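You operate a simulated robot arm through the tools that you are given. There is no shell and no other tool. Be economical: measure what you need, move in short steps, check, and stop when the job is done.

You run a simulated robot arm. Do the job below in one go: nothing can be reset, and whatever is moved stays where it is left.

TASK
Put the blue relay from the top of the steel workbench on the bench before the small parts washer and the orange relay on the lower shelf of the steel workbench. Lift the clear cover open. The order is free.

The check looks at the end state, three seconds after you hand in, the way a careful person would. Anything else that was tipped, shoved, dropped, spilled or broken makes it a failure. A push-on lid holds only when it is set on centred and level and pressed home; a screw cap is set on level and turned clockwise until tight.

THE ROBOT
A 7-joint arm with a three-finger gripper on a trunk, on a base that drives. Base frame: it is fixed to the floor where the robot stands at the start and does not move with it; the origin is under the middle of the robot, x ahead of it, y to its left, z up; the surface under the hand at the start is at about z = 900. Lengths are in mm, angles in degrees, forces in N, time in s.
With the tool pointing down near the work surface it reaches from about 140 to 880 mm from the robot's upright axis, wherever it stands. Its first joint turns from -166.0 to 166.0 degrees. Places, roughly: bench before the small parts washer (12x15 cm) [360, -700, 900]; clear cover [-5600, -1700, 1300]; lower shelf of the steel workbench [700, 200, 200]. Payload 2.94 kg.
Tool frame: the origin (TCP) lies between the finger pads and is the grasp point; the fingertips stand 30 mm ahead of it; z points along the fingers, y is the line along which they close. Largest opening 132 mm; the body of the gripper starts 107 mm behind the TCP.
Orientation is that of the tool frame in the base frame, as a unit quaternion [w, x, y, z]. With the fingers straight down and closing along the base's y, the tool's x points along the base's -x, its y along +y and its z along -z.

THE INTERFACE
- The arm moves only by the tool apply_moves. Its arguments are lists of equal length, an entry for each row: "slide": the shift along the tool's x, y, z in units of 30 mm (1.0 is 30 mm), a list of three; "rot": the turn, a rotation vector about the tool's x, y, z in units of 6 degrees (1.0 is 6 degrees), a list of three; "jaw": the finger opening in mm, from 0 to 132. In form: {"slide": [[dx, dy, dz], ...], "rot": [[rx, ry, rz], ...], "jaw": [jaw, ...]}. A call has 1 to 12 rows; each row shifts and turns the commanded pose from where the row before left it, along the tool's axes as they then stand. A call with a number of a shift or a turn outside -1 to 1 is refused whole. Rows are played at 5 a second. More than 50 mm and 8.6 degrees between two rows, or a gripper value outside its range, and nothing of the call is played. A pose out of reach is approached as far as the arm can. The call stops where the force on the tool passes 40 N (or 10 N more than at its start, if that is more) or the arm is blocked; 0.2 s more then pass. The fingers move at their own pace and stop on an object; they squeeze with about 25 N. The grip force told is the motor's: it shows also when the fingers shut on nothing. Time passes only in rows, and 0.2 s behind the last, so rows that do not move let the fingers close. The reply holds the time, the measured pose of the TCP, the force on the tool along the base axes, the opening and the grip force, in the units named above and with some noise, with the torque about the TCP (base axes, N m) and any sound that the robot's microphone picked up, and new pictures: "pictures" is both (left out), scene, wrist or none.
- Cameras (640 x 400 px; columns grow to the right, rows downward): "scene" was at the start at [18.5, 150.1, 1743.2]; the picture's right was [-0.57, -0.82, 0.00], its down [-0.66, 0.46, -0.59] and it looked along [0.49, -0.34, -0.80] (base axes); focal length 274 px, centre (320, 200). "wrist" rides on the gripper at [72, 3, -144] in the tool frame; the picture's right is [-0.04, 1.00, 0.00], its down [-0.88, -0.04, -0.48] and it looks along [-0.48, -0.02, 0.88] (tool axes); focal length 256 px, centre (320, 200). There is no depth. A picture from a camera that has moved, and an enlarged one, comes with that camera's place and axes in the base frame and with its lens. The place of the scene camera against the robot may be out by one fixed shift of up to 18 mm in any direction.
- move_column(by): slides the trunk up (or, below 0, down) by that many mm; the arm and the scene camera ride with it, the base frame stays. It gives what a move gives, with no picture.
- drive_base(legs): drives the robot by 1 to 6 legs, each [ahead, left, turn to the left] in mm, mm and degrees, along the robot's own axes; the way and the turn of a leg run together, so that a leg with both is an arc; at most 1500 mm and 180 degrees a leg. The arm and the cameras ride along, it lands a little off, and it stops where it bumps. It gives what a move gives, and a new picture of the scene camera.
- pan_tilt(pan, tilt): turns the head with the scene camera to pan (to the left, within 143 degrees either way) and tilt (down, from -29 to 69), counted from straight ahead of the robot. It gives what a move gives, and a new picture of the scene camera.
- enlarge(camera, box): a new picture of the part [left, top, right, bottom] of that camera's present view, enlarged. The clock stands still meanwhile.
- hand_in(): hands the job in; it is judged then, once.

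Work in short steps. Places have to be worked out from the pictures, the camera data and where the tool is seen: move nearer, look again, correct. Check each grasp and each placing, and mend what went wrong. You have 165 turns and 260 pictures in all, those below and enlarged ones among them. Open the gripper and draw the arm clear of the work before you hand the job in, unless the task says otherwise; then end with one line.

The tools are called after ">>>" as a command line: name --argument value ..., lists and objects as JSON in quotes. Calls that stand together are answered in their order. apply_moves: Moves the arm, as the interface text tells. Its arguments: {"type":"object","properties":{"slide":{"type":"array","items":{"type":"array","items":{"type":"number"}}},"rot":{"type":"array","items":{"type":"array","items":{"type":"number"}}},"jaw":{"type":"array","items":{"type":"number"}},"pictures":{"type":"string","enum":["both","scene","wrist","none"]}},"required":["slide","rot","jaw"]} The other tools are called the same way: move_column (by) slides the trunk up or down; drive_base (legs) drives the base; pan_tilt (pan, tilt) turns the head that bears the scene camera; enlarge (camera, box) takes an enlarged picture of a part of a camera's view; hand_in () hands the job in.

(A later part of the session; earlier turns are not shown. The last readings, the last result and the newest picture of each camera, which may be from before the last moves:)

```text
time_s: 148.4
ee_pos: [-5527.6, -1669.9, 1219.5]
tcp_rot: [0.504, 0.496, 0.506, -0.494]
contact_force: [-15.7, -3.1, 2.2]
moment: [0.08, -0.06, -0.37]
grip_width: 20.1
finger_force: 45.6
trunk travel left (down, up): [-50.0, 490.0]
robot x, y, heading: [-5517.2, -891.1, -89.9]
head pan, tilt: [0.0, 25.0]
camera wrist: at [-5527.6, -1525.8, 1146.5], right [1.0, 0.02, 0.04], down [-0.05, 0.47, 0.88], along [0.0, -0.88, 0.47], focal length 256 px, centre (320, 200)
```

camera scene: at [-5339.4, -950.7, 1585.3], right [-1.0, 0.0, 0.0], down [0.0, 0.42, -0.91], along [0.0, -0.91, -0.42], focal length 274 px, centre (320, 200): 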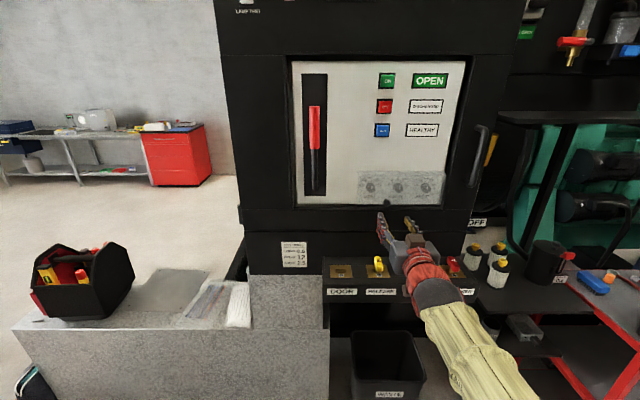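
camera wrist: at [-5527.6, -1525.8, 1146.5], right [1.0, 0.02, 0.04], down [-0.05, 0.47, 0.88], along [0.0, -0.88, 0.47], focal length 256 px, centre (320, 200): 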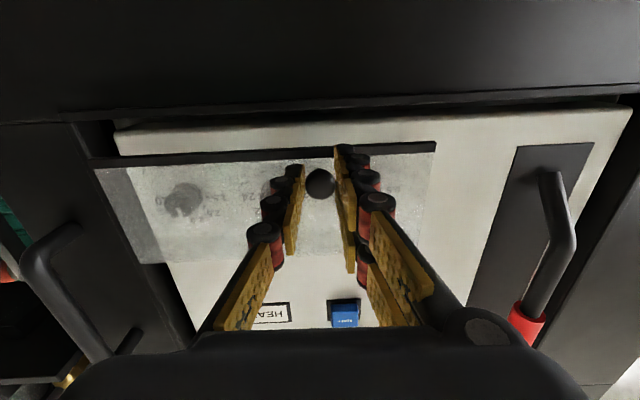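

Knob gripped (20 mm). Hinge estimated at (y≈-1730, z≈1310). I relieve the side load and swing the tool about the hinge in 3° rows, watching forces.

>>> apply_moves --slide '[[0, -0.07, 0], [-0.109, 0, -0.154], [-0.109, 0, -0.154], [-0.109, 0, -0.154]]' --rot '[[0, 0, 0], [0, 0.5, 0], [0, 0.5, 0], [0, 0.5, 0]]' --jaw '[3, 3, 3, 3]' --pictures "wrist"

```text
time_s: 149.4
ee_pos: [-5528.4, -1658.1, 1233.0]
tcp_rot: [0.463, 0.533, 0.542, -0.456]
contact_force: [-10.6, -19.0, 12.1]
moment: [0.27, -0.07, -0.27]
grip_width: 20.7
finger_force: 45.6
trunk travel left (down, up): [-50.0, 490.0]
robot x, y, heading: [-5517.7, -892.6, -89.9]
head pan, tilt: [0.0, 25.0]
camera wrist: at [-5527.9, -1503.8, 1182.2], right [1.0, 0.01, 0.04], down [-0.04, 0.33, 0.94], along [0.0, -0.94, 0.33], focal length 256 px, centre (320, 200)
```

wrist: 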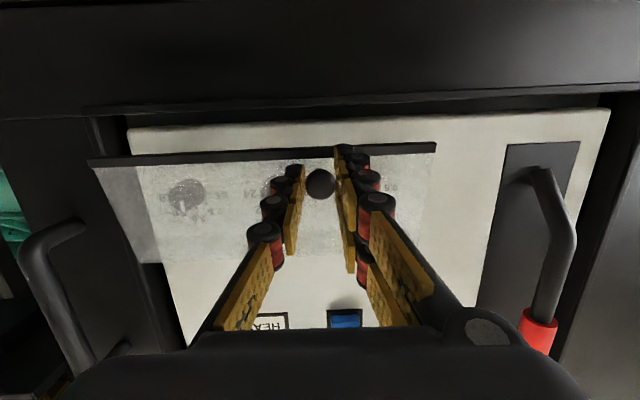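

The cover is swinging; forces indicate hinge farther back/lower (≈(-1752,1299)). I correct the arc and continue.

>>> apply_moves --slide '[[-0.07, -0.05, 0.07], [-0.152, 0, -0.132], [-0.152, 0, -0.132], [-0.152, 0, -0.132], [-0.152, 0, -0.132]]' --rot '[[0, 0, 0], [0, 0.5, 0], [0, 0.5, 0], [0, 0.5, 0], [0, 0.5, 0]]' --jaw '[3, 3, 3, 3, 3]' --pictures "none"

```text
time_s: 150.6
ee_pos: [-5528.1, -1653.5, 1249.6]
tcp_rot: [0.425, 0.563, 0.577, -0.412]
contact_force: [-8.3, 10.5, -17.0]
moment: [0.92, 0.09, -0.11]
grip_width: 20.3
finger_force: 44.7
out of reach, approached as far as the arm can: row 5
trunk travel left (down, up): [-50.0, 490.0]
robot x, y, heading: [-5518.7, -890.6, -89.9]
head pan, tilt: [0.0, 25.0]
```

Forces flip sign, so hinge is about (-1746,1298); the reach limit comes from the low trunk. The remaining path is mostly upward, so I use the trunk for the vertical part. First relieve slightly, then raise 10 mm.

>>> apply_moves --slide '[[0.094, -0.03, -0.074]]' --rot '[[0, 0, 0]]' --jaw '[3]' --pictures "none"

>>> move_column --by 8

```text
time_s: 151.0
ee_pos: [-5528.2, -1652.8, 1251.4]
tcp_rot: [0.427, 0.561, 0.576, -0.413]
contact_force: [-8.9, -8.0, -10.4]
moment: [1.26, 0.07, -0.24]
grip_width: 19.9
finger_force: 44.3
trunk travel left (down, up): [-50.0, 490.0]
robot x, y, heading: [-5517.5, -889.6, -90.1]
head pan, tilt: [0.0, 25.0]
```

```text
time_s: 151.6
ee_pos: [-5527.2, -1650.0, 1254.4]
tcp_rot: [0.424, 0.563, 0.577, -0.412]
contact_force: [-10.0, 15.7, -29.6]
moment: [1.93, 0.26, -0.34]
grip_width: 19.7
finger_force: 44.9
trunk travel left (down, up): [-58.0, 482.0]
robot x, y, heading: [-5518.4, -889.8, -90.0]
head pan, tilt: [0.0, 25.0]
```

Moment says the tool must pitch further and move outward; I do so.

>>> apply_moves --slide '[[0.041, -0.03, -0.1], [0, 0, -0.05]]' --rot '[[0, 0.4, 0], [0, 0.4, 0]]' --jaw '[3, 3]' --pictures "wrist"

```text
time_s: 152.2
ee_pos: [-5527.6, -1648.5, 1268.4]
tcp_rot: [0.421, 0.566, 0.584, -0.402]
contact_force: [-20.7, 16.8, -16.6]
moment: [1.0, 0.28, -0.32]
grip_width: 20.4
finger_force: 44.7
out of reach, approached as far as the arm can: row 1, 2
trunk travel left (down, up): [-58.0, 482.0]
robot x, y, heading: [-5520.6, -889.1, -89.9]
head pan, tilt: [0.0, 25.0]
camera wrist: at [-5530.8, -1488.7, 1244.4], right [1.0, 0.02, 0.05], down [-0.05, 0.17, 0.98], along [0.01, -0.99, 0.17], focal length 256 px, centre (320, 200)
```

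wrist: 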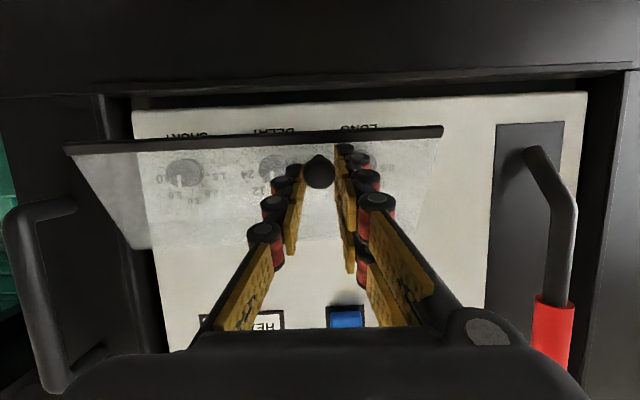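

Pose solver is at a joint limit. I look at the arm's posture before going on.

>>> pan_tilt --pan -20 --tilt 55

```text
time_s: 153.1
ee_pos: [-5527.3, -1649.2, 1267.7]
tcp_rot: [0.421, 0.566, 0.583, -0.403]
contact_force: [-26.7, 14.3, -12.9]
moment: [0.62, 0.29, -0.44]
grip_width: 20.2
finger_force: 44.6
trunk travel left (down, up): [-58.0, 482.0]
robot x, y, heading: [-5512.9, -892.3, -90.0]
head pan, tilt: [-20.0, 55.0]
camera scene: at [-5367.6, -926.0, 1549.8], right [-0.94, 0.34, 0.0], down [0.28, 0.77, -0.57], along [-0.19, -0.54, -0.82], focal length 274 px, centre (320, 200)
```

scene: 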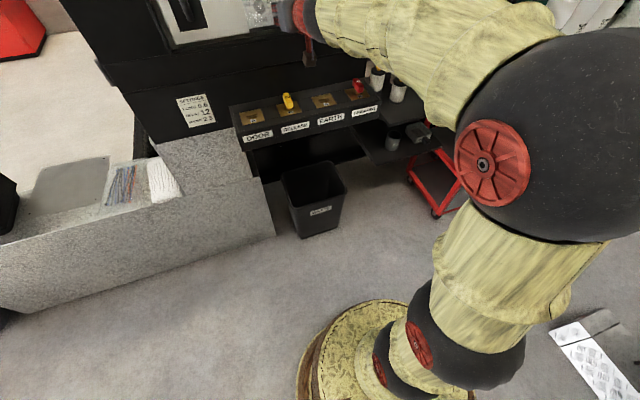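

The elbow is folded well back: robot stands too close. I release the knob, withdraw, and back the base ~170 mm.

>>> apply_moves --slide '[[0, 0, 0], [0, 0, 0], [0, 0, -0.6], [0, 0, -0.6], [0, 0, -0.8]]' --rot '[[0, 0, 0], [0, 0, 0], [0, 0, 0], [0, 0, 0], [0, 0, 0]]' --jaw '[50, 50, 50, 50, 50]' --pictures "wrist"

```text
time_s: 154.3
ee_pos: [-5526.5, -1592.6, 1286.5]
tcp_rot: [0.421, 0.565, 0.585, -0.402]
contact_force: [0.3, 0.1, -0.6]
moment: [0.01, -0.02, 0.02]
grip_width: 50.1
finger_force: 0.1
trunk travel left (down, up): [-58.0, 482.0]
robot x, y, heading: [-5518.9, -889.4, -89.9]
head pan, tilt: [-20.0, 55.0]
camera wrist: at [-5529.4, -1432.0, 1263.0], right [1.0, 0.03, 0.05], down [-0.05, 0.16, 0.98], along [0.02, -0.99, 0.17], focal length 256 px, centre (320, 200)
```

wrist: 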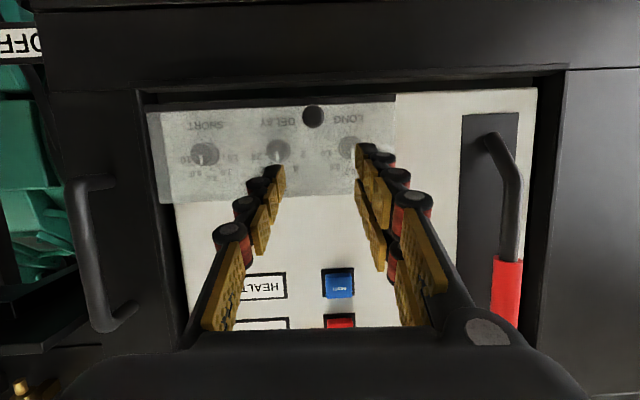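

Cover fell closed, unharmed. New plan: grip with the tool pitched 45° (fingers pivot on the knob's sides), which suits the arm. I back off, pitch to 45° and raise the trunk.

>>> apply_moves --slide '[[0, 0, -1], [0, 0, -1], [0, 0, -0.5], [0, 0, 0], [0, 0, 0], [0, 0, 0]]' --rot '[[0, 0, 0], [0, 0.9, 0], [0, 0.9, 0], [0, 0.9, 0], [0, 0.9, 0], [0, 0.8, 0]]' --jaw '[50, 50, 50, 50, 50, 50]' --pictures "none"

>>> move_column --by 142

```text
time_s: 155.7
ee_pos: [-5529.2, -1522.5, 1311.0]
tcp_rot: [0.276, 0.642, 0.666, -0.262]
contact_force: [1.1, -0.4, -0.8]
moment: [-0.02, 0.02, -0.03]
grip_width: 50.1
finger_force: 0.1
trunk travel left (down, up): [-58.0, 482.0]
robot x, y, heading: [-5512.5, -892.3, -89.7]
head pan, tilt: [-20.0, 55.0]
```

```text
time_s: 157.4
ee_pos: [-5529.2, -1522.3, 1451.4]
tcp_rot: [0.276, 0.641, 0.666, -0.262]
contact_force: [1.3, 0.6, 0.1]
moment: [0.0, 0.01, 0.0]
grip_width: 50.1
finger_force: 0.1
trunk travel left (down, up): [-200.0, 340.0]
robot x, y, heading: [-5517.1, -889.0, -90.0]
head pan, tilt: [-20.0, 55.0]
```

Now move to a standoff ~47 mm from the knob along the 45° line.

>>> apply_moves --slide '[[0.195, 0.01, 0.89], [0.195, 0.01, 0.89], [0.195, 0.01, 0.89], [0.195, 0.01, 0.89], [0.195, 0.01, 0.89], [0.195, 0.01, 0.89], [0.195, 0.01, 0.89], [0.195, 0.01, 0.89]]' --rot '[[0, 0, 0], [0, 0, 0], [0, 0, 0], [0, 0, 0], [0, 0, 0], [0, 0, 0], [0, 0, 0], [0, 0, 0]]' --jaw '[50, 50, 50, 50, 50, 50, 50, 50]' --pictures "wrist"

>>> pan_tilt --pan 0 --tilt 30

```text
time_s: 159.2
ee_pos: [-5521.4, -1640.6, 1268.0]
tcp_rot: [0.277, 0.642, 0.665, -0.262]
contact_force: [-0.4, -0.3, 0.1]
moment: [0.01, -0.02, -0.02]
grip_width: 50.0
finger_force: 0.1
trunk travel left (down, up): [-200.0, 340.0]
robot x, y, heading: [-5517.0, -889.3, -89.9]
head pan, tilt: [-20.0, 55.0]
camera wrist: at [-5524.2, -1486.9, 1317.4], right [1.0, 0.01, 0.04], down [-0.03, -0.29, 0.96], along [0.02, -0.96, -0.29], focal length 256 px, centre (320, 200)
```

wrist: 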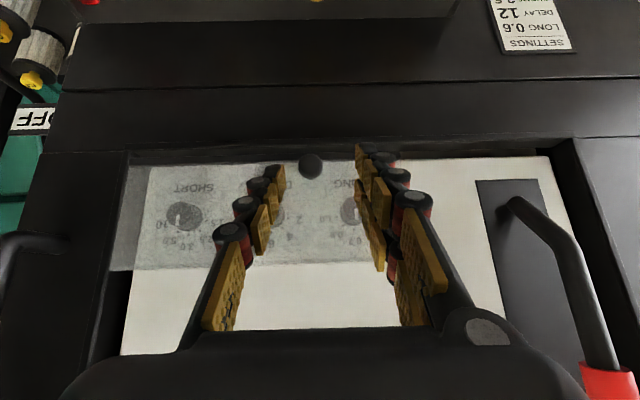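

```text
time_s: 160.1
ee_pos: [-5520.6, -1640.2, 1267.1]
tcp_rot: [0.276, 0.642, 0.665, -0.263]
contact_force: [0.2, 0.3, 0.0]
moment: [0.0, 0.01, 0.0]
grip_width: 49.9
finger_force: 0.1
trunk travel left (down, up): [-200.0, 340.0]
robot x, y, heading: [-5515.2, -891.0, -90.0]
head pan, tilt: [0.0, 30.0]
camera scene: at [-5339.4, -949.5, 1727.2], right [-1.0, 0.0, 0.0], down [0.0, 0.5, -0.87], along [0.0, -0.87, -0.5], focal length 274 px, centre (320, 200)
```

scene: 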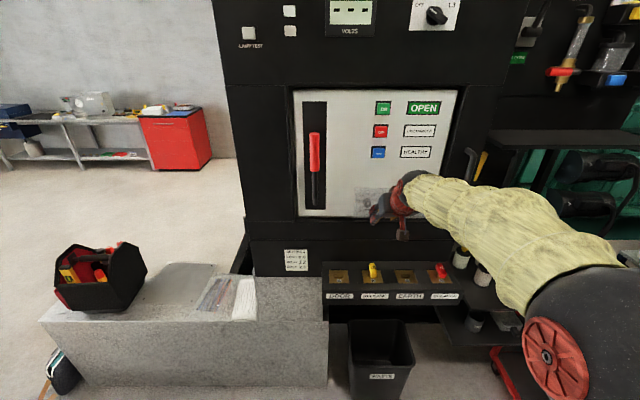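

Knob in view at ≈(-5526.5,-1687,1224). Advance 45 mm with -6 mm lateral correction, then close.

>>> apply_moves --slide '[[-0.03, -0.22, 0.5], [-0.02, 0, 0.5], [-0.02, 0, 0.46]]' --rot '[[0, 0, 0], [0, 0, 0], [0, 0, 0]]' --jaw '[50, 50, 50]' --pictures "wrist"

```text
time_s: 160.9
ee_pos: [-5525.5, -1672.4, 1238.4]
tcp_rot: [0.277, 0.641, 0.666, -0.263]
contact_force: [-0.5, 0.4, 0.0]
moment: [-0.05, 0.01, 0.03]
grip_width: 50.3
finger_force: 0.0
trunk travel left (down, up): [-200.0, 340.0]
robot x, y, heading: [-5515.3, -889.6, -89.9]
head pan, tilt: [0.0, 30.0]
camera wrist: at [-5529.6, -1518.7, 1288.7], right [1.0, 0.01, 0.04], down [-0.03, -0.29, 0.96], along [0.02, -0.96, -0.29], focal length 256 px, centre (320, 200)
```

wrist: 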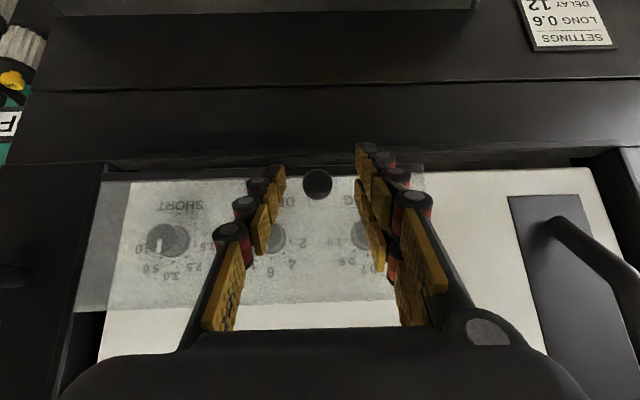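

Knob sits between the pads, ~7 mm from tips. Advance 5 mm more and close.

>>> apply_moves --slide '[[-0.08, 0, 0.17], [0, 0, 0], [0, 0, 0], [0, 0, 0], [0, 0, 0], [0, 0, 0]]' --rot '[[0, 0, 0], [0, 0, 0], [0, 0, 0], [0, 0, 0], [0, 0, 0], [0, 0, 0]]' --jaw '[50, 3, 3, 3, 3, 3]' --pictures "none"

```text
time_s: 162.3
ee_pos: [-5528.7, -1677.4, 1237.0]
tcp_rot: [0.276, 0.642, 0.665, -0.262]
contact_force: [-10.5, 2.5, -1.6]
moment: [0.13, 0.14, -0.17]
grip_width: 20.5
finger_force: 44.9
trunk travel left (down, up): [-200.0, 340.0]
robot x, y, heading: [-5519.6, -886.4, -90.2]
head pan, tilt: [0.0, 30.0]
```

Gripped. Now swing: segment 1 (cover 0→15°) with tool pitching 7.5°.

>>> apply_moves --slide '[[-0.013, -0.03, -0.274], [-0.013, -0.02, -0.274], [-0.013, 0, -0.274]]' --rot '[[0, 0.417, 0], [0, 0.417, 0], [0, 0.417, 0]]' --jaw '[3, 3, 3]' --pictures "none"

```text
time_s: 163.1
ee_pos: [-5529.4, -1661.7, 1252.4]
tcp_rot: [0.23, 0.658, 0.684, -0.216]
contact_force: [-3.1, -1.1, -15.4]
moment: [1.39, 0.11, -0.03]
grip_width: 20.4
finger_force: 44.8
trunk travel left (down, up): [-200.0, 340.0]
robot x, y, heading: [-5516.5, -893.5, -90.1]
head pan, tilt: [0.0, 30.0]
```

Forces mild; moment asks for more pitch. Segment 2 with 10° pitch.

>>> apply_moves --slide '[[-0.045, -0.01, -0.276], [-0.045, 0, -0.276], [-0.045, 0, -0.276]]' --rot '[[0, 0.6, 0], [0, 0.6, 0], [0, 0.6, 0]]' --jaw '[3, 3, 3]' --pictures "wrist"

```text
time_s: 163.9
ee_pos: [-5528.3, -1652.0, 1282.1]
tcp_rot: [0.168, 0.675, 0.701, -0.158]
contact_force: [1.3, 2.1, -7.6]
moment: [0.68, -0.02, -0.05]
grip_width: 19.8
finger_force: 44.8
trunk travel left (down, up): [-200.0, 340.0]
robot x, y, heading: [-5516.7, -893.1, -89.7]
head pan, tilt: [0.0, 30.0]
camera wrist: at [-5531.0, -1522.4, 1375.7], right [1.0, 0.0, 0.02], down [-0.02, -0.57, 0.82], along [0.01, -0.82, -0.57], focal length 256 px, centre (320, 200)
```

wrist: 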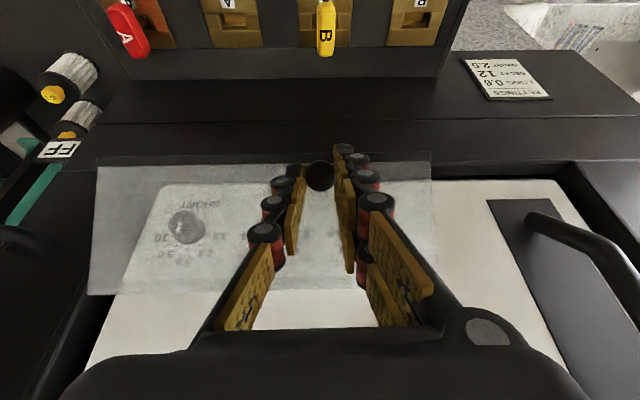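

Cover follows nicely with low force (~30°). Segments 3 and 4.

>>> apply_moves --slide '[[-0.058, 0, -0.275], [-0.058, 0, -0.275], [-0.058, 0, -0.275]]' --rot '[[0, 0.6, 0], [0, 0.6, 0], [0, 0.6, 0]]' --jaw '[3, 3, 3]' --pictures "none"

>>> apply_moves --slide '[[-0.081, 0, -0.276], [-0.081, 0, -0.276], [-0.081, 0, -0.276]]' --rot '[[0, 0.5, 0], [0, 0.5, 0], [0, 0.5, 0]]' --jaw '[3, 3, 3]' --pictures "wrist"

```text
time_s: 164.7
ee_pos: [-5528.1, -1648.9, 1302.0]
tcp_rot: [0.099, 0.687, 0.714, -0.092]
contact_force: [6.8, -7.8, -12.3]
moment: [1.17, -0.05, 0.01]
grip_width: 19.5
finger_force: 44.3
trunk travel left (down, up): [-200.0, 340.0]
robot x, y, heading: [-5515.0, -893.0, -90.0]
head pan, tilt: [0.0, 30.0]
```

```text
time_s: 165.5
ee_pos: [-5527.2, -1647.7, 1328.9]
tcp_rot: [0.044, 0.692, 0.719, -0.038]
contact_force: [9.6, 5.0, -10.9]
moment: [1.12, 0.03, -0.19]
grip_width: 20.2
finger_force: 44.7
trunk travel left (down, up): [-200.0, 340.0]
robot x, y, heading: [-5519.1, -890.6, -89.8]
head pan, tilt: [0.0, 30.0]
camera wrist: at [-5529.4, -1558.3, 1463.0], right [1.0, 0.0, 0.01], down [-0.01, -0.82, 0.57], along [0.01, -0.57, -0.82], focal length 256 px, centre (320, 200)
```

wrist: 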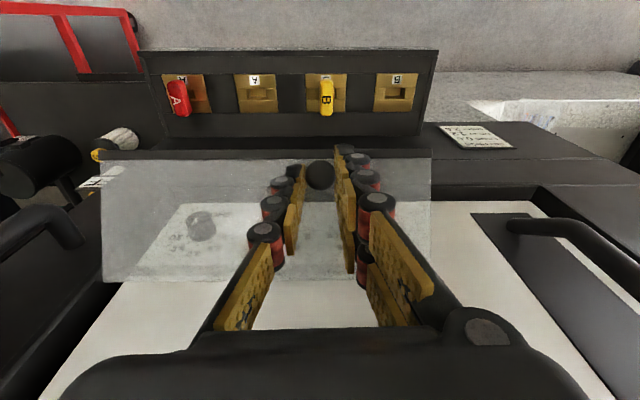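

About 60° open. Continue segment 5 keeping tool pitch fixed so the wrist doesn't lean into the cabinet.

>>> apply_moves --slide '[[-0.09, 0, -0.26], [-0.09, 0, -0.26], [-0.09, 0, -0.26]]' --rot '[[0, 0.1, 0], [0, 0, 0], [0, 0, 0]]' --jaw '[3, 3, 3]' --pictures "both"

```text
time_s: 166.3
ee_pos: [-5531.6, -1653.5, 1354.3]
tcp_rot: [0.041, 0.693, 0.719, -0.036]
contact_force: [1.0, -0.4, 0.5]
moment: [0.0, 0.05, -0.02]
grip_width: 3.3
finger_force: 0.2
trunk travel left (down, up): [-200.0, 340.0]
robot x, y, heading: [-5519.4, -892.4, -90.0]
head pan, tilt: [0.0, 30.0]
camera scene: at [-5339.1, -950.5, 1727.2], right [-1.0, 0.0, 0.0], down [0.0, 0.5, -0.87], along [0.0, -0.87, -0.5], focal length 274 px, centre (320, 200)
camera wrist: at [-5531.8, -1565.9, 1487.9], right [1.0, -0.01, 0.01], down [-0.01, -0.82, 0.57], along [0.0, -0.57, -0.82], focal length 256 px, centre (320, 200)
```

scene: 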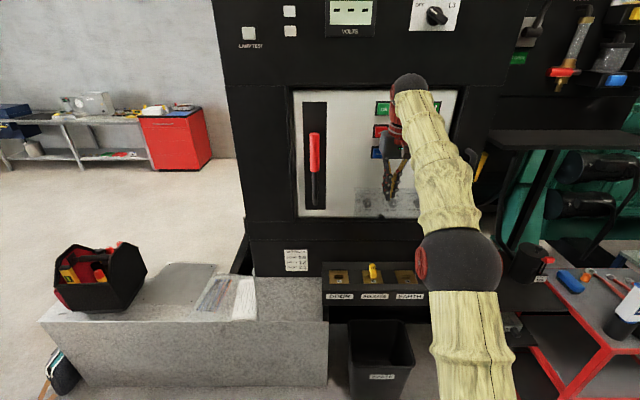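
wrist: 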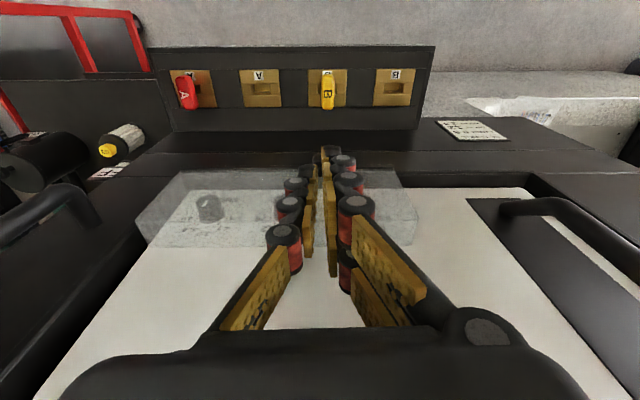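

The grip slipped off: my arc was wrong. Refit from the recorded points gives hinge (y,z)=(-1776,1317), radius 126, so it was only ~44° open. I return to the 45° standoff and regrip.

>>> apply_moves --slide '[[0, 0, 0], [0, 0, 0], [0, 0, 0], [0, 0, 0], [0, 0, 0], [0, 0, 0], [0, 0, 0], [0.766, 0.03, 0.5], [0.766, 0.03, 0.5], [0.766, 0.03, 0.5]]' --rot '[[0, -0.94, 0], [0, -0.94, 0], [0, -0.94, 0], [0, -0.94, 0], [0, -0.94, 0], [0, -0.94, 0], [0, -0.94, 0], [0, 0, 0], [0, 0, 0], [0, 0, 0]]' --jaw '[50, 50, 50, 50, 50, 50, 50, 50, 50, 50]' --pictures "wrist"

```text
time_s: 168.5
ee_pos: [-5526.5, -1637.4, 1273.8]
tcp_rot: [0.281, 0.639, 0.664, -0.267]
contact_force: [-0.1, 0.2, 0.7]
moment: [0.04, -0.03, -0.02]
grip_width: 50.2
finger_force: 0.1
trunk travel left (down, up): [-200.0, 340.0]
robot x, y, heading: [-5518.4, -895.8, -90.1]
head pan, tilt: [0.0, 30.0]
camera wrist: at [-5530.3, -1483.1, 1320.8], right [1.0, 0.01, 0.04], down [-0.03, -0.28, 0.96], along [0.02, -0.96, -0.28], focal length 256 px, centre (320, 200)
```

wrist: 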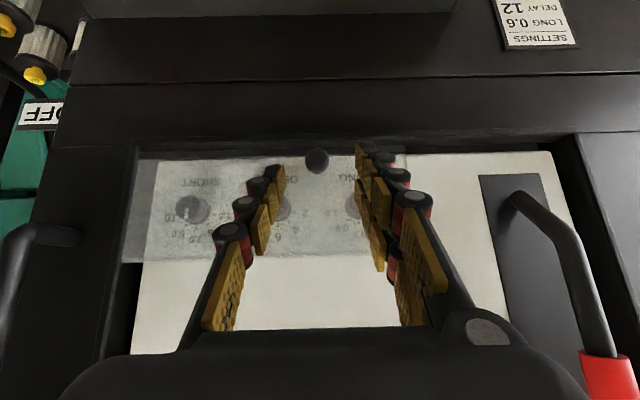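

Approach 56 mm, deeper on the knob this time, and close.

>>> apply_moves --slide '[[-0.03, -0.11, 0.6], [-0.03, 0, 0.6], [-0.03, 0, 0.4], [0, 0, 0.27], [0, 0, 0], [0, 0, 0], [0, 0, 0], [0, 0, 0], [0, 0, 0], [0, 0, 0]]' --rot '[[0, 0, 0], [0, 0, 0], [0, 0, 0], [0, 0, 0], [0, 0, 0], [0, 0, 0], [0, 0, 0], [0, 0, 0], [0, 0, 0], [0, 0, 0]]' --jaw '[50, 50, 50, 50, 3, 3, 3, 3, 3, 3]' --pictures "wrist"

```text
time_s: 170.7
ee_pos: [-5528.7, -1678.3, 1235.6]
tcp_rot: [0.28, 0.64, 0.663, -0.267]
contact_force: [2.7, 10.9, -4.2]
moment: [0.17, 0.0, 0.12]
grip_width: 20.5
finger_force: 45.8
trunk travel left (down, up): [-200.0, 340.0]
robot x, y, heading: [-5518.2, -891.3, -89.8]
head pan, tilt: [0.0, 30.0]
camera wrist: at [-5531.5, -1523.7, 1283.7], right [1.0, 0.01, 0.04], down [-0.03, -0.28, 0.96], along [0.02, -0.96, -0.28], focal length 256 px, centre (320, 200)
```

wrist: 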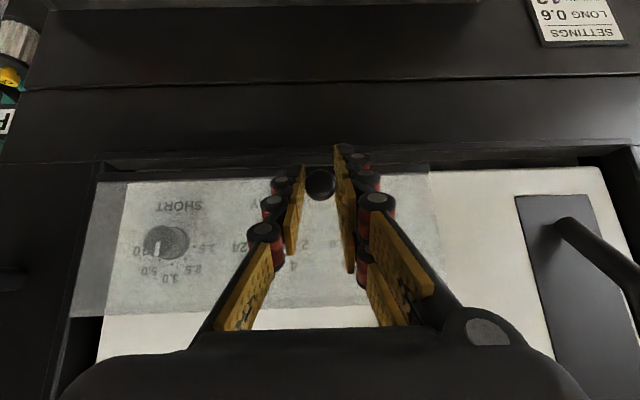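

Regripped. Swing with the refitted arc: segment 1 and 2.

>>> apply_moves --slide '[[-0.03, 0, -0.275], [-0.03, 0, -0.275], [-0.03, 0, -0.275], [-0.03, 0, -0.275]]' --rot '[[0, 0.396, 0], [0, 0.396, 0], [0, 0.396, 0], [0, 0.396, 0]]' --jaw '[3, 3, 3, 3]' --pictures "none"

>>> apply_moves --slide '[[-0.058, 0, -0.273], [-0.058, 0, -0.273], [-0.058, 0, -0.273], [-0.058, 0, -0.273]]' --rot '[[0, 0.396, 0], [0, 0.396, 0], [0, 0.396, 0], [0, 0.396, 0]]' --jaw '[3, 3, 3, 3]' --pictures "wrist"

```text
time_s: 171.7
ee_pos: [-5527.9, -1659.7, 1264.9]
tcp_rot: [0.225, 0.659, 0.685, -0.212]
contact_force: [6.1, 5.6, -12.7]
moment: [0.81, -0.11, 0.0]
grip_width: 20.0
finger_force: 44.2
trunk travel left (down, up): [-200.0, 340.0]
robot x, y, heading: [-5518.4, -889.7, -90.1]
head pan, tilt: [0.0, 30.0]
```

```text
time_s: 172.7
ee_pos: [-5528.6, -1646.6, 1293.8]
tcp_rot: [0.165, 0.675, 0.702, -0.156]
contact_force: [9.9, 14.2, -20.2]
moment: [1.81, 0.07, 0.12]
grip_width: 20.4
finger_force: 45.6
trunk travel left (down, up): [-200.0, 340.0]
robot x, y, heading: [-5519.2, -890.3, -89.9]
head pan, tilt: [0.0, 30.0]
camera wrist: at [-5531.1, -1517.9, 1388.5], right [1.0, 0.0, 0.02], down [-0.02, -0.58, 0.82], along [0.01, -0.82, -0.58], focal length 256 px, centre (320, 200)
```

wrist: 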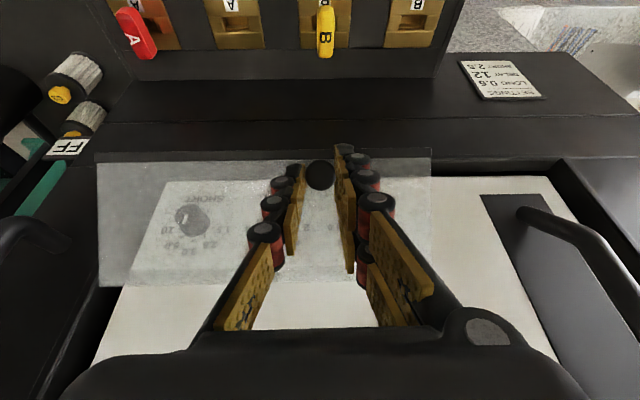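

Cover follows; forces suggest 3 mm further out and more pitch. Correct, then segment 3.

>>> apply_moves --slide '[[0.09, -0.03, -0.045], [-0.083, 0, -0.269], [-0.083, 0, -0.269], [-0.083, 0, -0.269], [-0.083, 0, -0.269]]' --rot '[[0, 0.6, 0], [0, 0.45, 0], [0, 0.45, 0], [0, 0.45, 0], [0, 0.45, 0]]' --jaw '[3, 3, 3, 3, 3]' --pictures "none"

```text
time_s: 173.9
ee_pos: [-5527.8, -1646.2, 1326.1]
tcp_rot: [0.079, 0.689, 0.717, -0.071]
contact_force: [17.7, -1.9, -9.9]
moment: [0.94, -0.27, -0.03]
grip_width: 20.2
finger_force: 44.7
trunk travel left (down, up): [-200.0, 340.0]
robot x, y, heading: [-5519.1, -891.6, -90.1]
head pan, tilt: [0.0, 30.0]
```

Good, on the predicted arc at ≈45°. Segment 4.

>>> apply_moves --slide '[[-0.08, 0.03, -0.268], [-0.08, 0.03, -0.268], [-0.085, 0.01, -0.268], [-0.09, 0, -0.268]]' --rot '[[0, 0.3, 0], [0, 0.3, 0], [0, 0.3, 0], [0, 0.3, 0]]' --jaw '[3, 3, 3, 3]' --pictures "wrist"

```text
time_s: 174.9
ee_pos: [-5531.4, -1648.4, 1361.4]
tcp_rot: [0.033, 0.693, 0.719, -0.028]
contact_force: [0.2, 0.1, -0.3]
moment: [0.0, -0.03, 0.0]
grip_width: 3.2
finger_force: 0.0
trunk travel left (down, up): [-200.0, 340.0]
robot x, y, heading: [-5514.0, -892.7, -90.2]
head pan, tilt: [0.0, 30.0]
camera wrist: at [-5531.8, -1563.8, 1496.3], right [1.0, -0.01, 0.01], down [-0.01, -0.84, 0.55], along [0.0, -0.55, -0.84], focal length 256 px, centre (320, 200)
```

wrist: 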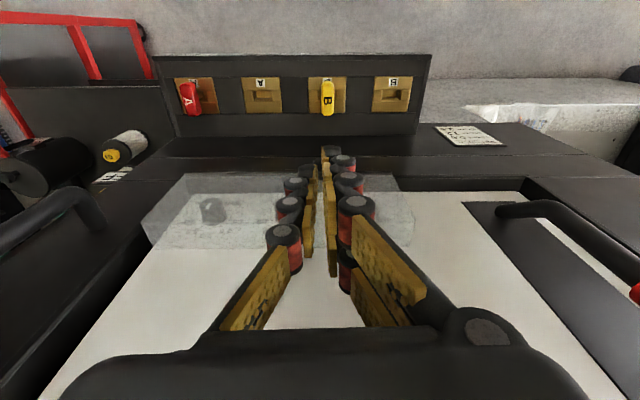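

It slipped again: near-vertical pull slides along the pads. Better: with closed fingers held level, push up under the knob/cover edge and use the trunk as lifter. First withdraw, lower the trunk, and level the tool.

>>> apply_moves --slide '[[0.9, 0, 0], [0.9, 0, 0], [0.9, 0, 0]]' --rot '[[0, 0, 0], [0, 0, 0], [0, 0, 0]]' --jaw '[0, 0, 0]' --pictures "none"

>>> move_column --by -150

>>> apply_moves --slide '[[0, 0, 0], [0, 0, 0], [0, 0, 0], [0, 0, 0], [0, 0, 0], [0, 0, 0], [0, 0, 0], [0, 0, 0]]' --rot '[[0, -0.96, 0], [0, -0.96, 0], [0, -0.96, 0], [0, -0.96, 0], [0, -0.96, 0], [0, -0.96, 0], [0, -0.96, 0], [0, -0.96, 0]]' --jaw '[0, 0, 0, 0, 0, 0, 0, 0]' --pictures "none"

>>> apply_moves --slide '[[0, 0, 0], [0, 0, 0], [0, 0, 0], [0, 0, 0], [0, 0, 0], [0, 0, 0], [0, 0, 0]]' --rot '[[0, -0.95, 0], [0, -0.95, 0], [0, -0.95, 0], [0, -0.95, 0], [0, -0.95, 0], [0, -0.95, 0], [0, -0.95, 0]]' --jaw '[0, 0, 0, 0, 0, 0, 0]' --pictures "both"

```text
time_s: 175.7
ee_pos: [-5533.3, -1567.5, 1354.2]
tcp_rot: [0.033, 0.693, 0.72, -0.028]
contact_force: [0.8, -0.3, 1.2]
moment: [0.0, -0.03, 0.01]
grip_width: 0.0
finger_force: 24.6
trunk travel left (down, up): [-200.0, 340.0]
robot x, y, heading: [-5517.9, -894.5, -89.8]
head pan, tilt: [0.0, 30.0]
```

```text
time_s: 177.4
ee_pos: [-5531.9, -1567.3, 1203.3]
tcp_rot: [0.033, 0.692, 0.72, -0.027]
contact_force: [0.2, -0.1, -0.3]
moment: [-0.01, 0.01, -0.02]
grip_width: 0.0
finger_force: 24.9
trunk travel left (down, up): [-50.0, 490.0]
robot x, y, heading: [-5516.7, -891.0, -90.2]
head pan, tilt: [0.0, 30.0]
```

```text
time_s: 179.2
ee_pos: [-5531.7, -1568.3, 1205.4]
tcp_rot: [0.312, 0.627, 0.649, -0.297]
contact_force: [-1.3, 0.2, 0.2]
moment: [0.03, 0.02, -0.04]
grip_width: 0.3
finger_force: 24.9
trunk travel left (down, up): [-50.0, 490.0]
robot x, y, heading: [-5514.6, -888.8, -90.0]
head pan, tilt: [0.0, 30.0]
```

```text
time_s: 180.8
ee_pos: [-5522.4, -1568.2, 1200.5]
tcp_rot: [0.493, 0.508, 0.543, -0.452]
contact_force: [-0.6, 0.1, 0.8]
moment: [0.02, -0.01, 0.01]
grip_width: 0.0
finger_force: 25.1
out of reach, approached as far as the arm can: row 6, 7
trunk travel left (down, up): [-50.0, 490.0]
robot x, y, heading: [-5517.9, -893.7, -90.1]
head pan, tilt: [0.0, 30.0]
camera scene: at [-5339.4, -949.5, 1577.3], right [-1.0, 0.0, 0.0], down [0.0, 0.5, -0.87], along [0.0, -0.87, -0.5], focal length 274 px, centre (320, 200)
camera wrist: at [-5529.7, -1416.4, 1143.5], right [1.0, 0.07, 0.05], down [-0.08, 0.37, 0.92], along [0.05, -0.92, 0.38], focal length 256 px, centre (320, 200)
```

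scene: 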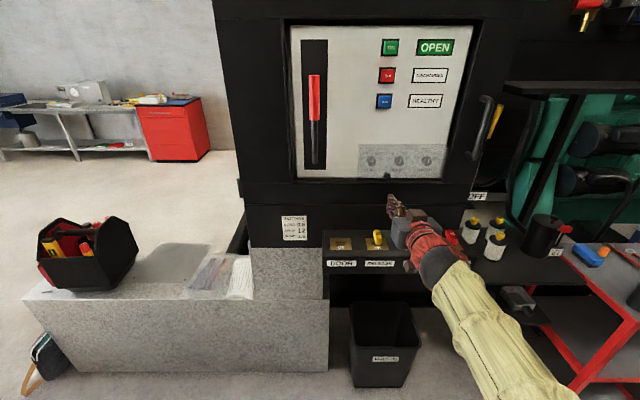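
wrist: 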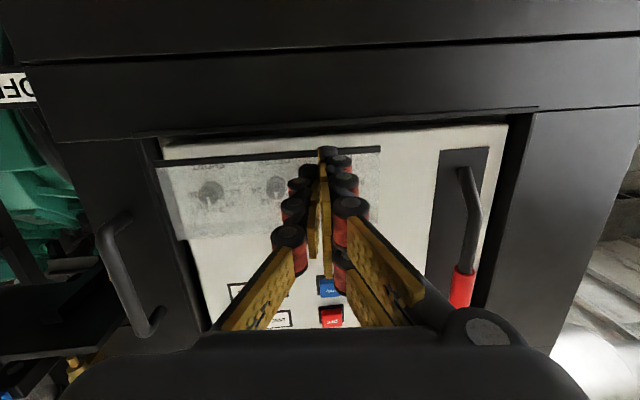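

Nearly level (6° down, 4.7° yaw). Move forward a bit below knob height while correcting yaw and pitch.

>>> apply_moves --slide '[[0.1, 0, 0.8], [0.1, 0, 0.8]]' --rot '[[0.39, 0, 0], [0.39, 0, 0]]' --jaw '[0, 0]' --pictures "none"

```text
time_s: 181.4
ee_pos: [-5522.7, -1615.9, 1189.3]
tcp_rot: [0.474, 0.526, 0.528, -0.468]
contact_force: [0.2, 0.3, -0.6]
moment: [-0.01, 0.02, -0.02]
grip_width: 0.3
finger_force: 25.0
out of reach, approached as far as the arm can: row 2
trunk travel left (down, up): [-50.0, 490.0]
robot x, y, heading: [-5515.3, -892.6, -90.1]
head pan, tilt: [0.0, 30.0]
```

Lower the trunk its last 50 mm for wrist margin, then bring the arm up and level it.

>>> move_column --by -50

>>> apply_moves --slide '[[-0.9, -0.08, 0], [-0.9, -0.08, 0]]' --rot '[[0, -0.55, 0], [0, -0.55, 0]]' --jaw '[0, 0]' --pictures "wrist"

>>> enlarge --camera "scene" --box '[330, 110, 490, 210]'

```text
time_s: 182.3
ee_pos: [-5521.4, -1614.3, 1142.4]
tcp_rot: [0.475, 0.526, 0.527, -0.47]
contact_force: [-0.3, -0.2, 0.9]
moment: [0.0, -0.01, -0.01]
grip_width: 0.1
finger_force: 25.0
trunk travel left (down, up): [0.0, 540.0]
robot x, y, heading: [-5515.6, -893.9, -89.9]
head pan, tilt: [0.0, 30.0]
```

```text
time_s: 182.9
ee_pos: [-5528.0, -1619.6, 1194.9]
tcp_rot: [0.505, 0.497, 0.501, -0.497]
contact_force: [-0.3, 0.0, -1.6]
moment: [0.01, -0.02, -0.01]
grip_width: 0.0
finger_force: 25.2
trunk travel left (down, up): [0.0, 540.0]
robot x, y, heading: [-5514.3, -887.6, -90.1]
head pan, tilt: [0.0, 30.0]
camera wrist: at [-5525.7, -1474.5, 1121.4], right [1.0, 0.01, 0.05], down [-0.05, 0.48, 0.88], along [-0.01, -0.88, 0.48], focal length 256 px, centre (320, 200)
```

wrist: 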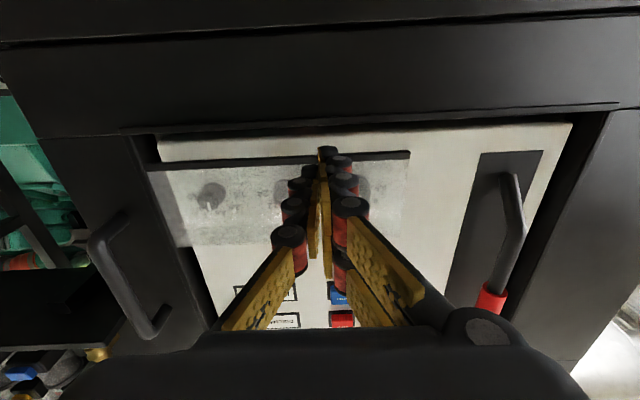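

```text
4.00 times, centred on (410, 160) of scene
camera zoom: at [-5339.3, -949.3, 1527.3], right [-1.0, 0.0, 0.0], down [0.0, 0.5, -0.87], along [0.0, -0.87, -0.5], focal length 1095 px, centre (-40, 360)
```

zoom: 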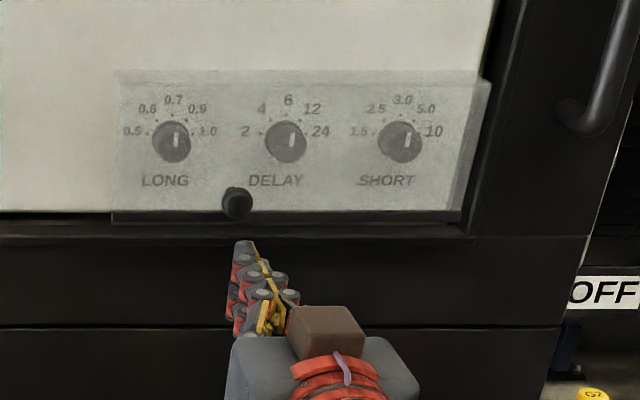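

Level at z 1195. Advance 58 mm beneath the knob.

>>> apply_moves --slide '[[0, 0, 0.7], [0, 0, 0.6], [0, 0, 0.35], [0, 0, 0.3]]' --rot '[[0, 0, 0], [0, 0, 0], [0, 0, 0], [0, 0, 0]]' --jaw '[0, 0, 0, 0]' --pictures "wrist"

>>> enlarge --camera "scene" --box '[330, 110, 490, 210]'

```text
time_s: 183.8
ee_pos: [-5526.5, -1665.5, 1194.0]
tcp_rot: [0.503, 0.499, 0.501, -0.496]
contact_force: [1.1, 34.3, -3.3]
moment: [-0.7, -0.01, 0.03]
grip_width: 0.0
finger_force: 24.8
trunk travel left (down, up): [0.0, 540.0]
robot x, y, heading: [-5517.3, -886.4, -89.8]
head pan, tilt: [0.0, 30.0]
stopped in row 4: the force on the tool passed its limit at 52 N (the readings are from after the stop); the commanded pose is now the measured one
camera wrist: at [-5524.8, -1521.0, 1120.6], right [1.0, 0.01, 0.05], down [-0.05, 0.48, 0.88], along [-0.02, -0.88, 0.47], focal length 256 px, centre (320, 200)
```

wrist: 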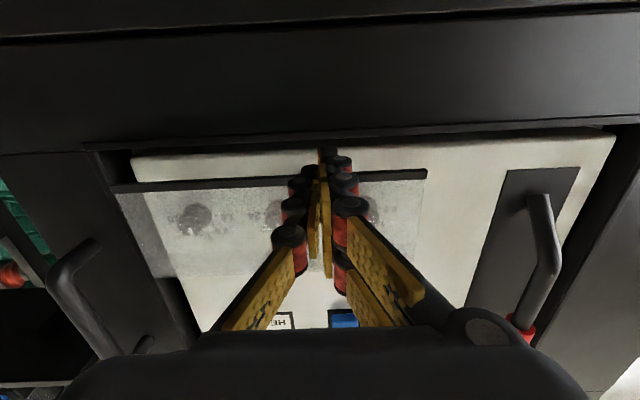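

```text
4.00 times, centred on (410, 160) of scene
camera zoom: at [-5339.3, -944.2, 1527.5], right [-1.0, 0.0, 0.0], down [0.0, 0.5, -0.87], along [0.0, -0.87, -0.5], focal length 1095 px, centre (-40, 360)
```

zoom: 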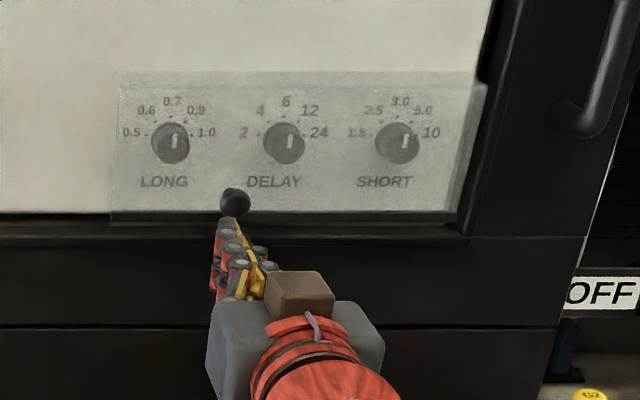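

Tips touch the frame face at y≈-1696. Back off 3 mm and begin lifting with the trunk.

>>> apply_moves --slide '[[0, 0, -0.1]]' --rot '[[0, 0, 0]]' --jaw '[0]' --pictures "none"

>>> move_column --by 15

>>> enlarge --camera "scene" --box '[330, 110, 490, 210]'

```text
time_s: 184.2
ee_pos: [-5529.0, -1665.3, 1194.6]
tcp_rot: [0.503, 0.498, 0.501, -0.497]
contact_force: [0.1, 16.9, 1.7]
moment: [-0.49, -0.16, 0.04]
grip_width: 0.0
finger_force: 25.1
trunk travel left (down, up): [0.0, 540.0]
robot x, y, heading: [-5514.3, -889.7, -90.1]
head pan, tilt: [0.0, 30.0]
```

```text
time_s: 184.7
ee_pos: [-5527.1, -1665.0, 1194.9]
tcp_rot: [0.499, 0.502, 0.505, -0.494]
contact_force: [1.3, 23.8, -2.4]
moment: [-0.41, 0.0, 0.03]
grip_width: 0.0
finger_force: 24.7
trunk travel left (down, up): [-11.0, 529.0]
robot x, y, heading: [-5517.0, -889.1, -89.8]
head pan, tilt: [0.0, 30.0]
stopped: the force on the tool passed its limit at 46 N (the readings are from after the stop); the commanded pose is now the measured one
```

```text
4.00 times, centred on (410, 160) of scene
camera zoom: at [-5339.3, -945.6, 1538.6], right [-1.0, 0.0, 0.0], down [0.0, 0.5, -0.87], along [0.0, -0.87, -0.5], focal length 1095 px, centre (-40, 360)
```

zoom: 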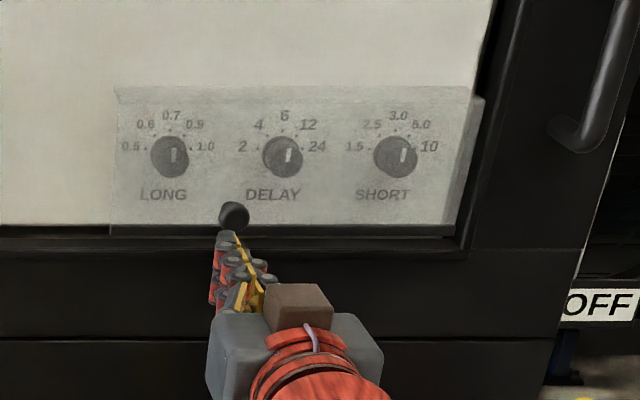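

Tip is catching on the frame. Retreat 8 mm and then raise again.

>>> apply_moves --slide '[[0, 0, -0.25]]' --rot '[[0, 0, 0]]' --jaw '[0]' --pictures "none"

>>> move_column --by 8

```text
time_s: 185.1
ee_pos: [-5528.0, -1658.7, 1192.9]
tcp_rot: [0.498, 0.501, 0.507, -0.493]
contact_force: [0.6, -0.2, -0.4]
moment: [0.04, -0.04, 0.0]
grip_width: 0.0
finger_force: 25.1
trunk travel left (down, up): [-11.0, 529.0]
robot x, y, heading: [-5515.7, -890.0, -89.8]
head pan, tilt: [0.0, 30.0]
```

```text
time_s: 185.7
ee_pos: [-5527.1, -1660.2, 1201.8]
tcp_rot: [0.498, 0.502, 0.507, -0.493]
contact_force: [0.3, -0.2, 0.2]
moment: [0.0, -0.01, 0.03]
grip_width: 0.0
finger_force: 25.0
trunk travel left (down, up): [-19.0, 521.0]
robot x, y, heading: [-5515.2, -893.3, -89.8]
head pan, tilt: [0.0, 30.0]
```

Free. Continue raising 10 mm to meet the knob.

>>> move_column --by 10

>>> enlarge --camera "scene" --box '[330, 110, 490, 210]'

```text
time_s: 186.2
ee_pos: [-5527.3, -1659.9, 1211.7]
tcp_rot: [0.498, 0.502, 0.507, -0.493]
contact_force: [-0.2, 1.2, 0.2]
moment: [0.02, -0.02, 0.01]
grip_width: 0.0
finger_force: 24.3
trunk travel left (down, up): [-29.0, 511.0]
robot x, y, heading: [-5515.3, -890.4, -90.3]
head pan, tilt: [0.0, 30.0]
```

```text
4.00 times, centred on (410, 160) of scene
camera zoom: at [-5339.3, -948.8, 1556.2], right [-1.0, 0.0, 0.0], down [0.0, 0.5, -0.87], along [0.0, -0.87, -0.5], focal length 1095 px, centre (-40, 360)
```

zoom: 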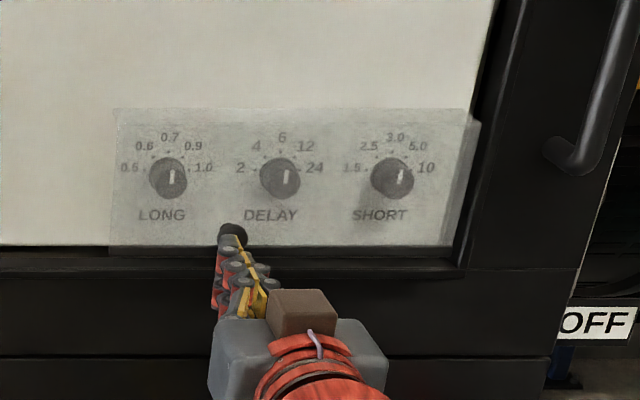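

The knob is too short and the frame too close to push from beneath. Instead: grip the knob with the tool only ~25° pitched (pull perpendicular to fingers, so no sliding off), lifting with arm and trunk. Reposition.

>>> apply_moves --slide '[[0, 0, -1], [0, 0, -1]]' --rot '[[0, 0, 0], [0, 0, 0]]' --jaw '[0, 20]' --pictures "none"

>>> move_column --by 100

>>> apply_moves --slide '[[0, 0, 0], [0, 0, 0], [0, 0, 0], [0, 0, 0], [0, 0, 0], [0.68, 0, 0.87], [0.68, 0, 0.87]]' --rot '[[0.08, 0.83, 0], [0.08, 0.83, 0], [0, 0.83, 0], [0, 0.83, 0], [0, 0.83, 0], [0, 0, 0], [0, 0, 0]]' --jaw '[50, 50, 50, 50, 50, 50, 50]' --pictures "wrist"

```text
time_s: 186.8
ee_pos: [-5528.1, -1599.5, 1212.2]
tcp_rot: [0.498, 0.503, 0.506, -0.493]
contact_force: [-0.6, -0.7, -0.5]
moment: [0.0, 0.05, 0.01]
grip_width: 20.1
finger_force: 0.5
trunk travel left (down, up): [-29.0, 511.0]
robot x, y, heading: [-5517.1, -890.0, -90.1]
head pan, tilt: [0.0, 30.0]
```

```text
time_s: 188.2
ee_pos: [-5527.7, -1599.7, 1310.4]
tcp_rot: [0.497, 0.503, 0.507, -0.493]
contact_force: [-0.5, 0.2, -0.8]
moment: [-0.02, 0.03, -0.02]
grip_width: 20.0
finger_force: 0.0
trunk travel left (down, up): [-129.0, 411.0]
robot x, y, heading: [-5516.3, -890.6, -90.0]
head pan, tilt: [0.0, 30.0]
```

```text
time_s: 189.8
ee_pos: [-5528.8, -1636.8, 1260.3]
tcp_rot: [0.406, 0.579, 0.575, -0.411]
contact_force: [-1.2, 0.1, 0.2]
moment: [-0.02, -0.01, -0.02]
grip_width: 49.8
finger_force: 0.0
out of reach, approached as far as the arm can: row 4, 5
trunk travel left (down, up): [-129.0, 411.0]
robot x, y, heading: [-5518.6, -890.8, -89.9]
head pan, tilt: [0.0, 30.0]
camera wrist: at [-5524.3, -1476.2, 1239.1], right [1.0, -0.02, 0.04], down [-0.04, 0.16, 0.99], along [-0.03, -0.99, 0.16], focal length 256 px, centre (320, 200)
```

wrist: 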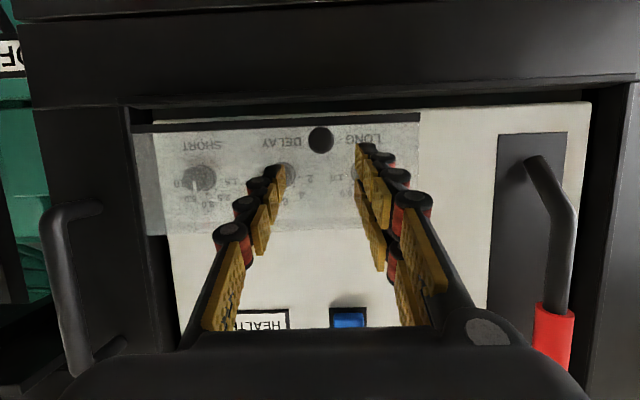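

Pitch is 19°; a wrist singularity seems to sit around 20°. Try pitching a bit more at this spot to see.

>>> apply_moves --slide '[[0, 0, 0], [0, 0, 0]]' --rot '[[0, 0.5, 0], [0, 0.5, 0]]' --jaw '[50, 50]' --pictures "none"

```text
time_s: 190.4
ee_pos: [-5528.5, -1636.5, 1265.7]
tcp_rot: [0.386, 0.593, 0.59, -0.39]
contact_force: [0.8, -0.4, 0.0]
moment: [-0.06, -0.02, 0.03]
grip_width: 50.2
finger_force: 0.1
out of reach, approached as far as the arm can: row 2
trunk travel left (down, up): [-129.0, 411.0]
robot x, y, heading: [-5513.9, -892.0, -90.2]
head pan, tilt: [0.0, 30.0]
```

Raise the trunk 70 and drop the arm equally, then pitch to ~32°.

>>> move_column --by 70

>>> apply_moves --slide '[[0.76, 0, 0.33], [0.76, 0, 0.33], [0.76, 0, 0.33], [0, 0, 0], [0, 0, 0]]' --rot '[[0, 0, 0], [0, 0, 0], [0, 0, 0], [0, 0.7, 0], [0, 0.7, 0]]' --jaw '[50, 50, 50, 50, 50]' --pictures "none"

```text
time_s: 191.4
ee_pos: [-5527.6, -1637.6, 1336.3]
tcp_rot: [0.388, 0.592, 0.59, -0.389]
contact_force: [-0.6, -0.2, 0.9]
moment: [-0.02, 0.02, -0.04]
grip_width: 50.0
finger_force: 0.0
trunk travel left (down, up): [-199.0, 341.0]
robot x, y, heading: [-5516.8, -888.9, -90.0]
head pan, tilt: [0.0, 30.0]
```

```text
time_s: 192.7
ee_pos: [-5528.1, -1640.8, 1268.9]
tcp_rot: [0.35, 0.615, 0.611, -0.354]
contact_force: [0.0, -3.4, 12.3]
moment: [1.22, -0.1, 0.01]
grip_width: 50.0
finger_force: 0.1
out of reach, approached as far as the arm can: row 5
trunk travel left (down, up): [-199.0, 341.0]
robot x, y, heading: [-5515.7, -887.6, -90.2]
head pan, tilt: [0.0, 30.0]
```

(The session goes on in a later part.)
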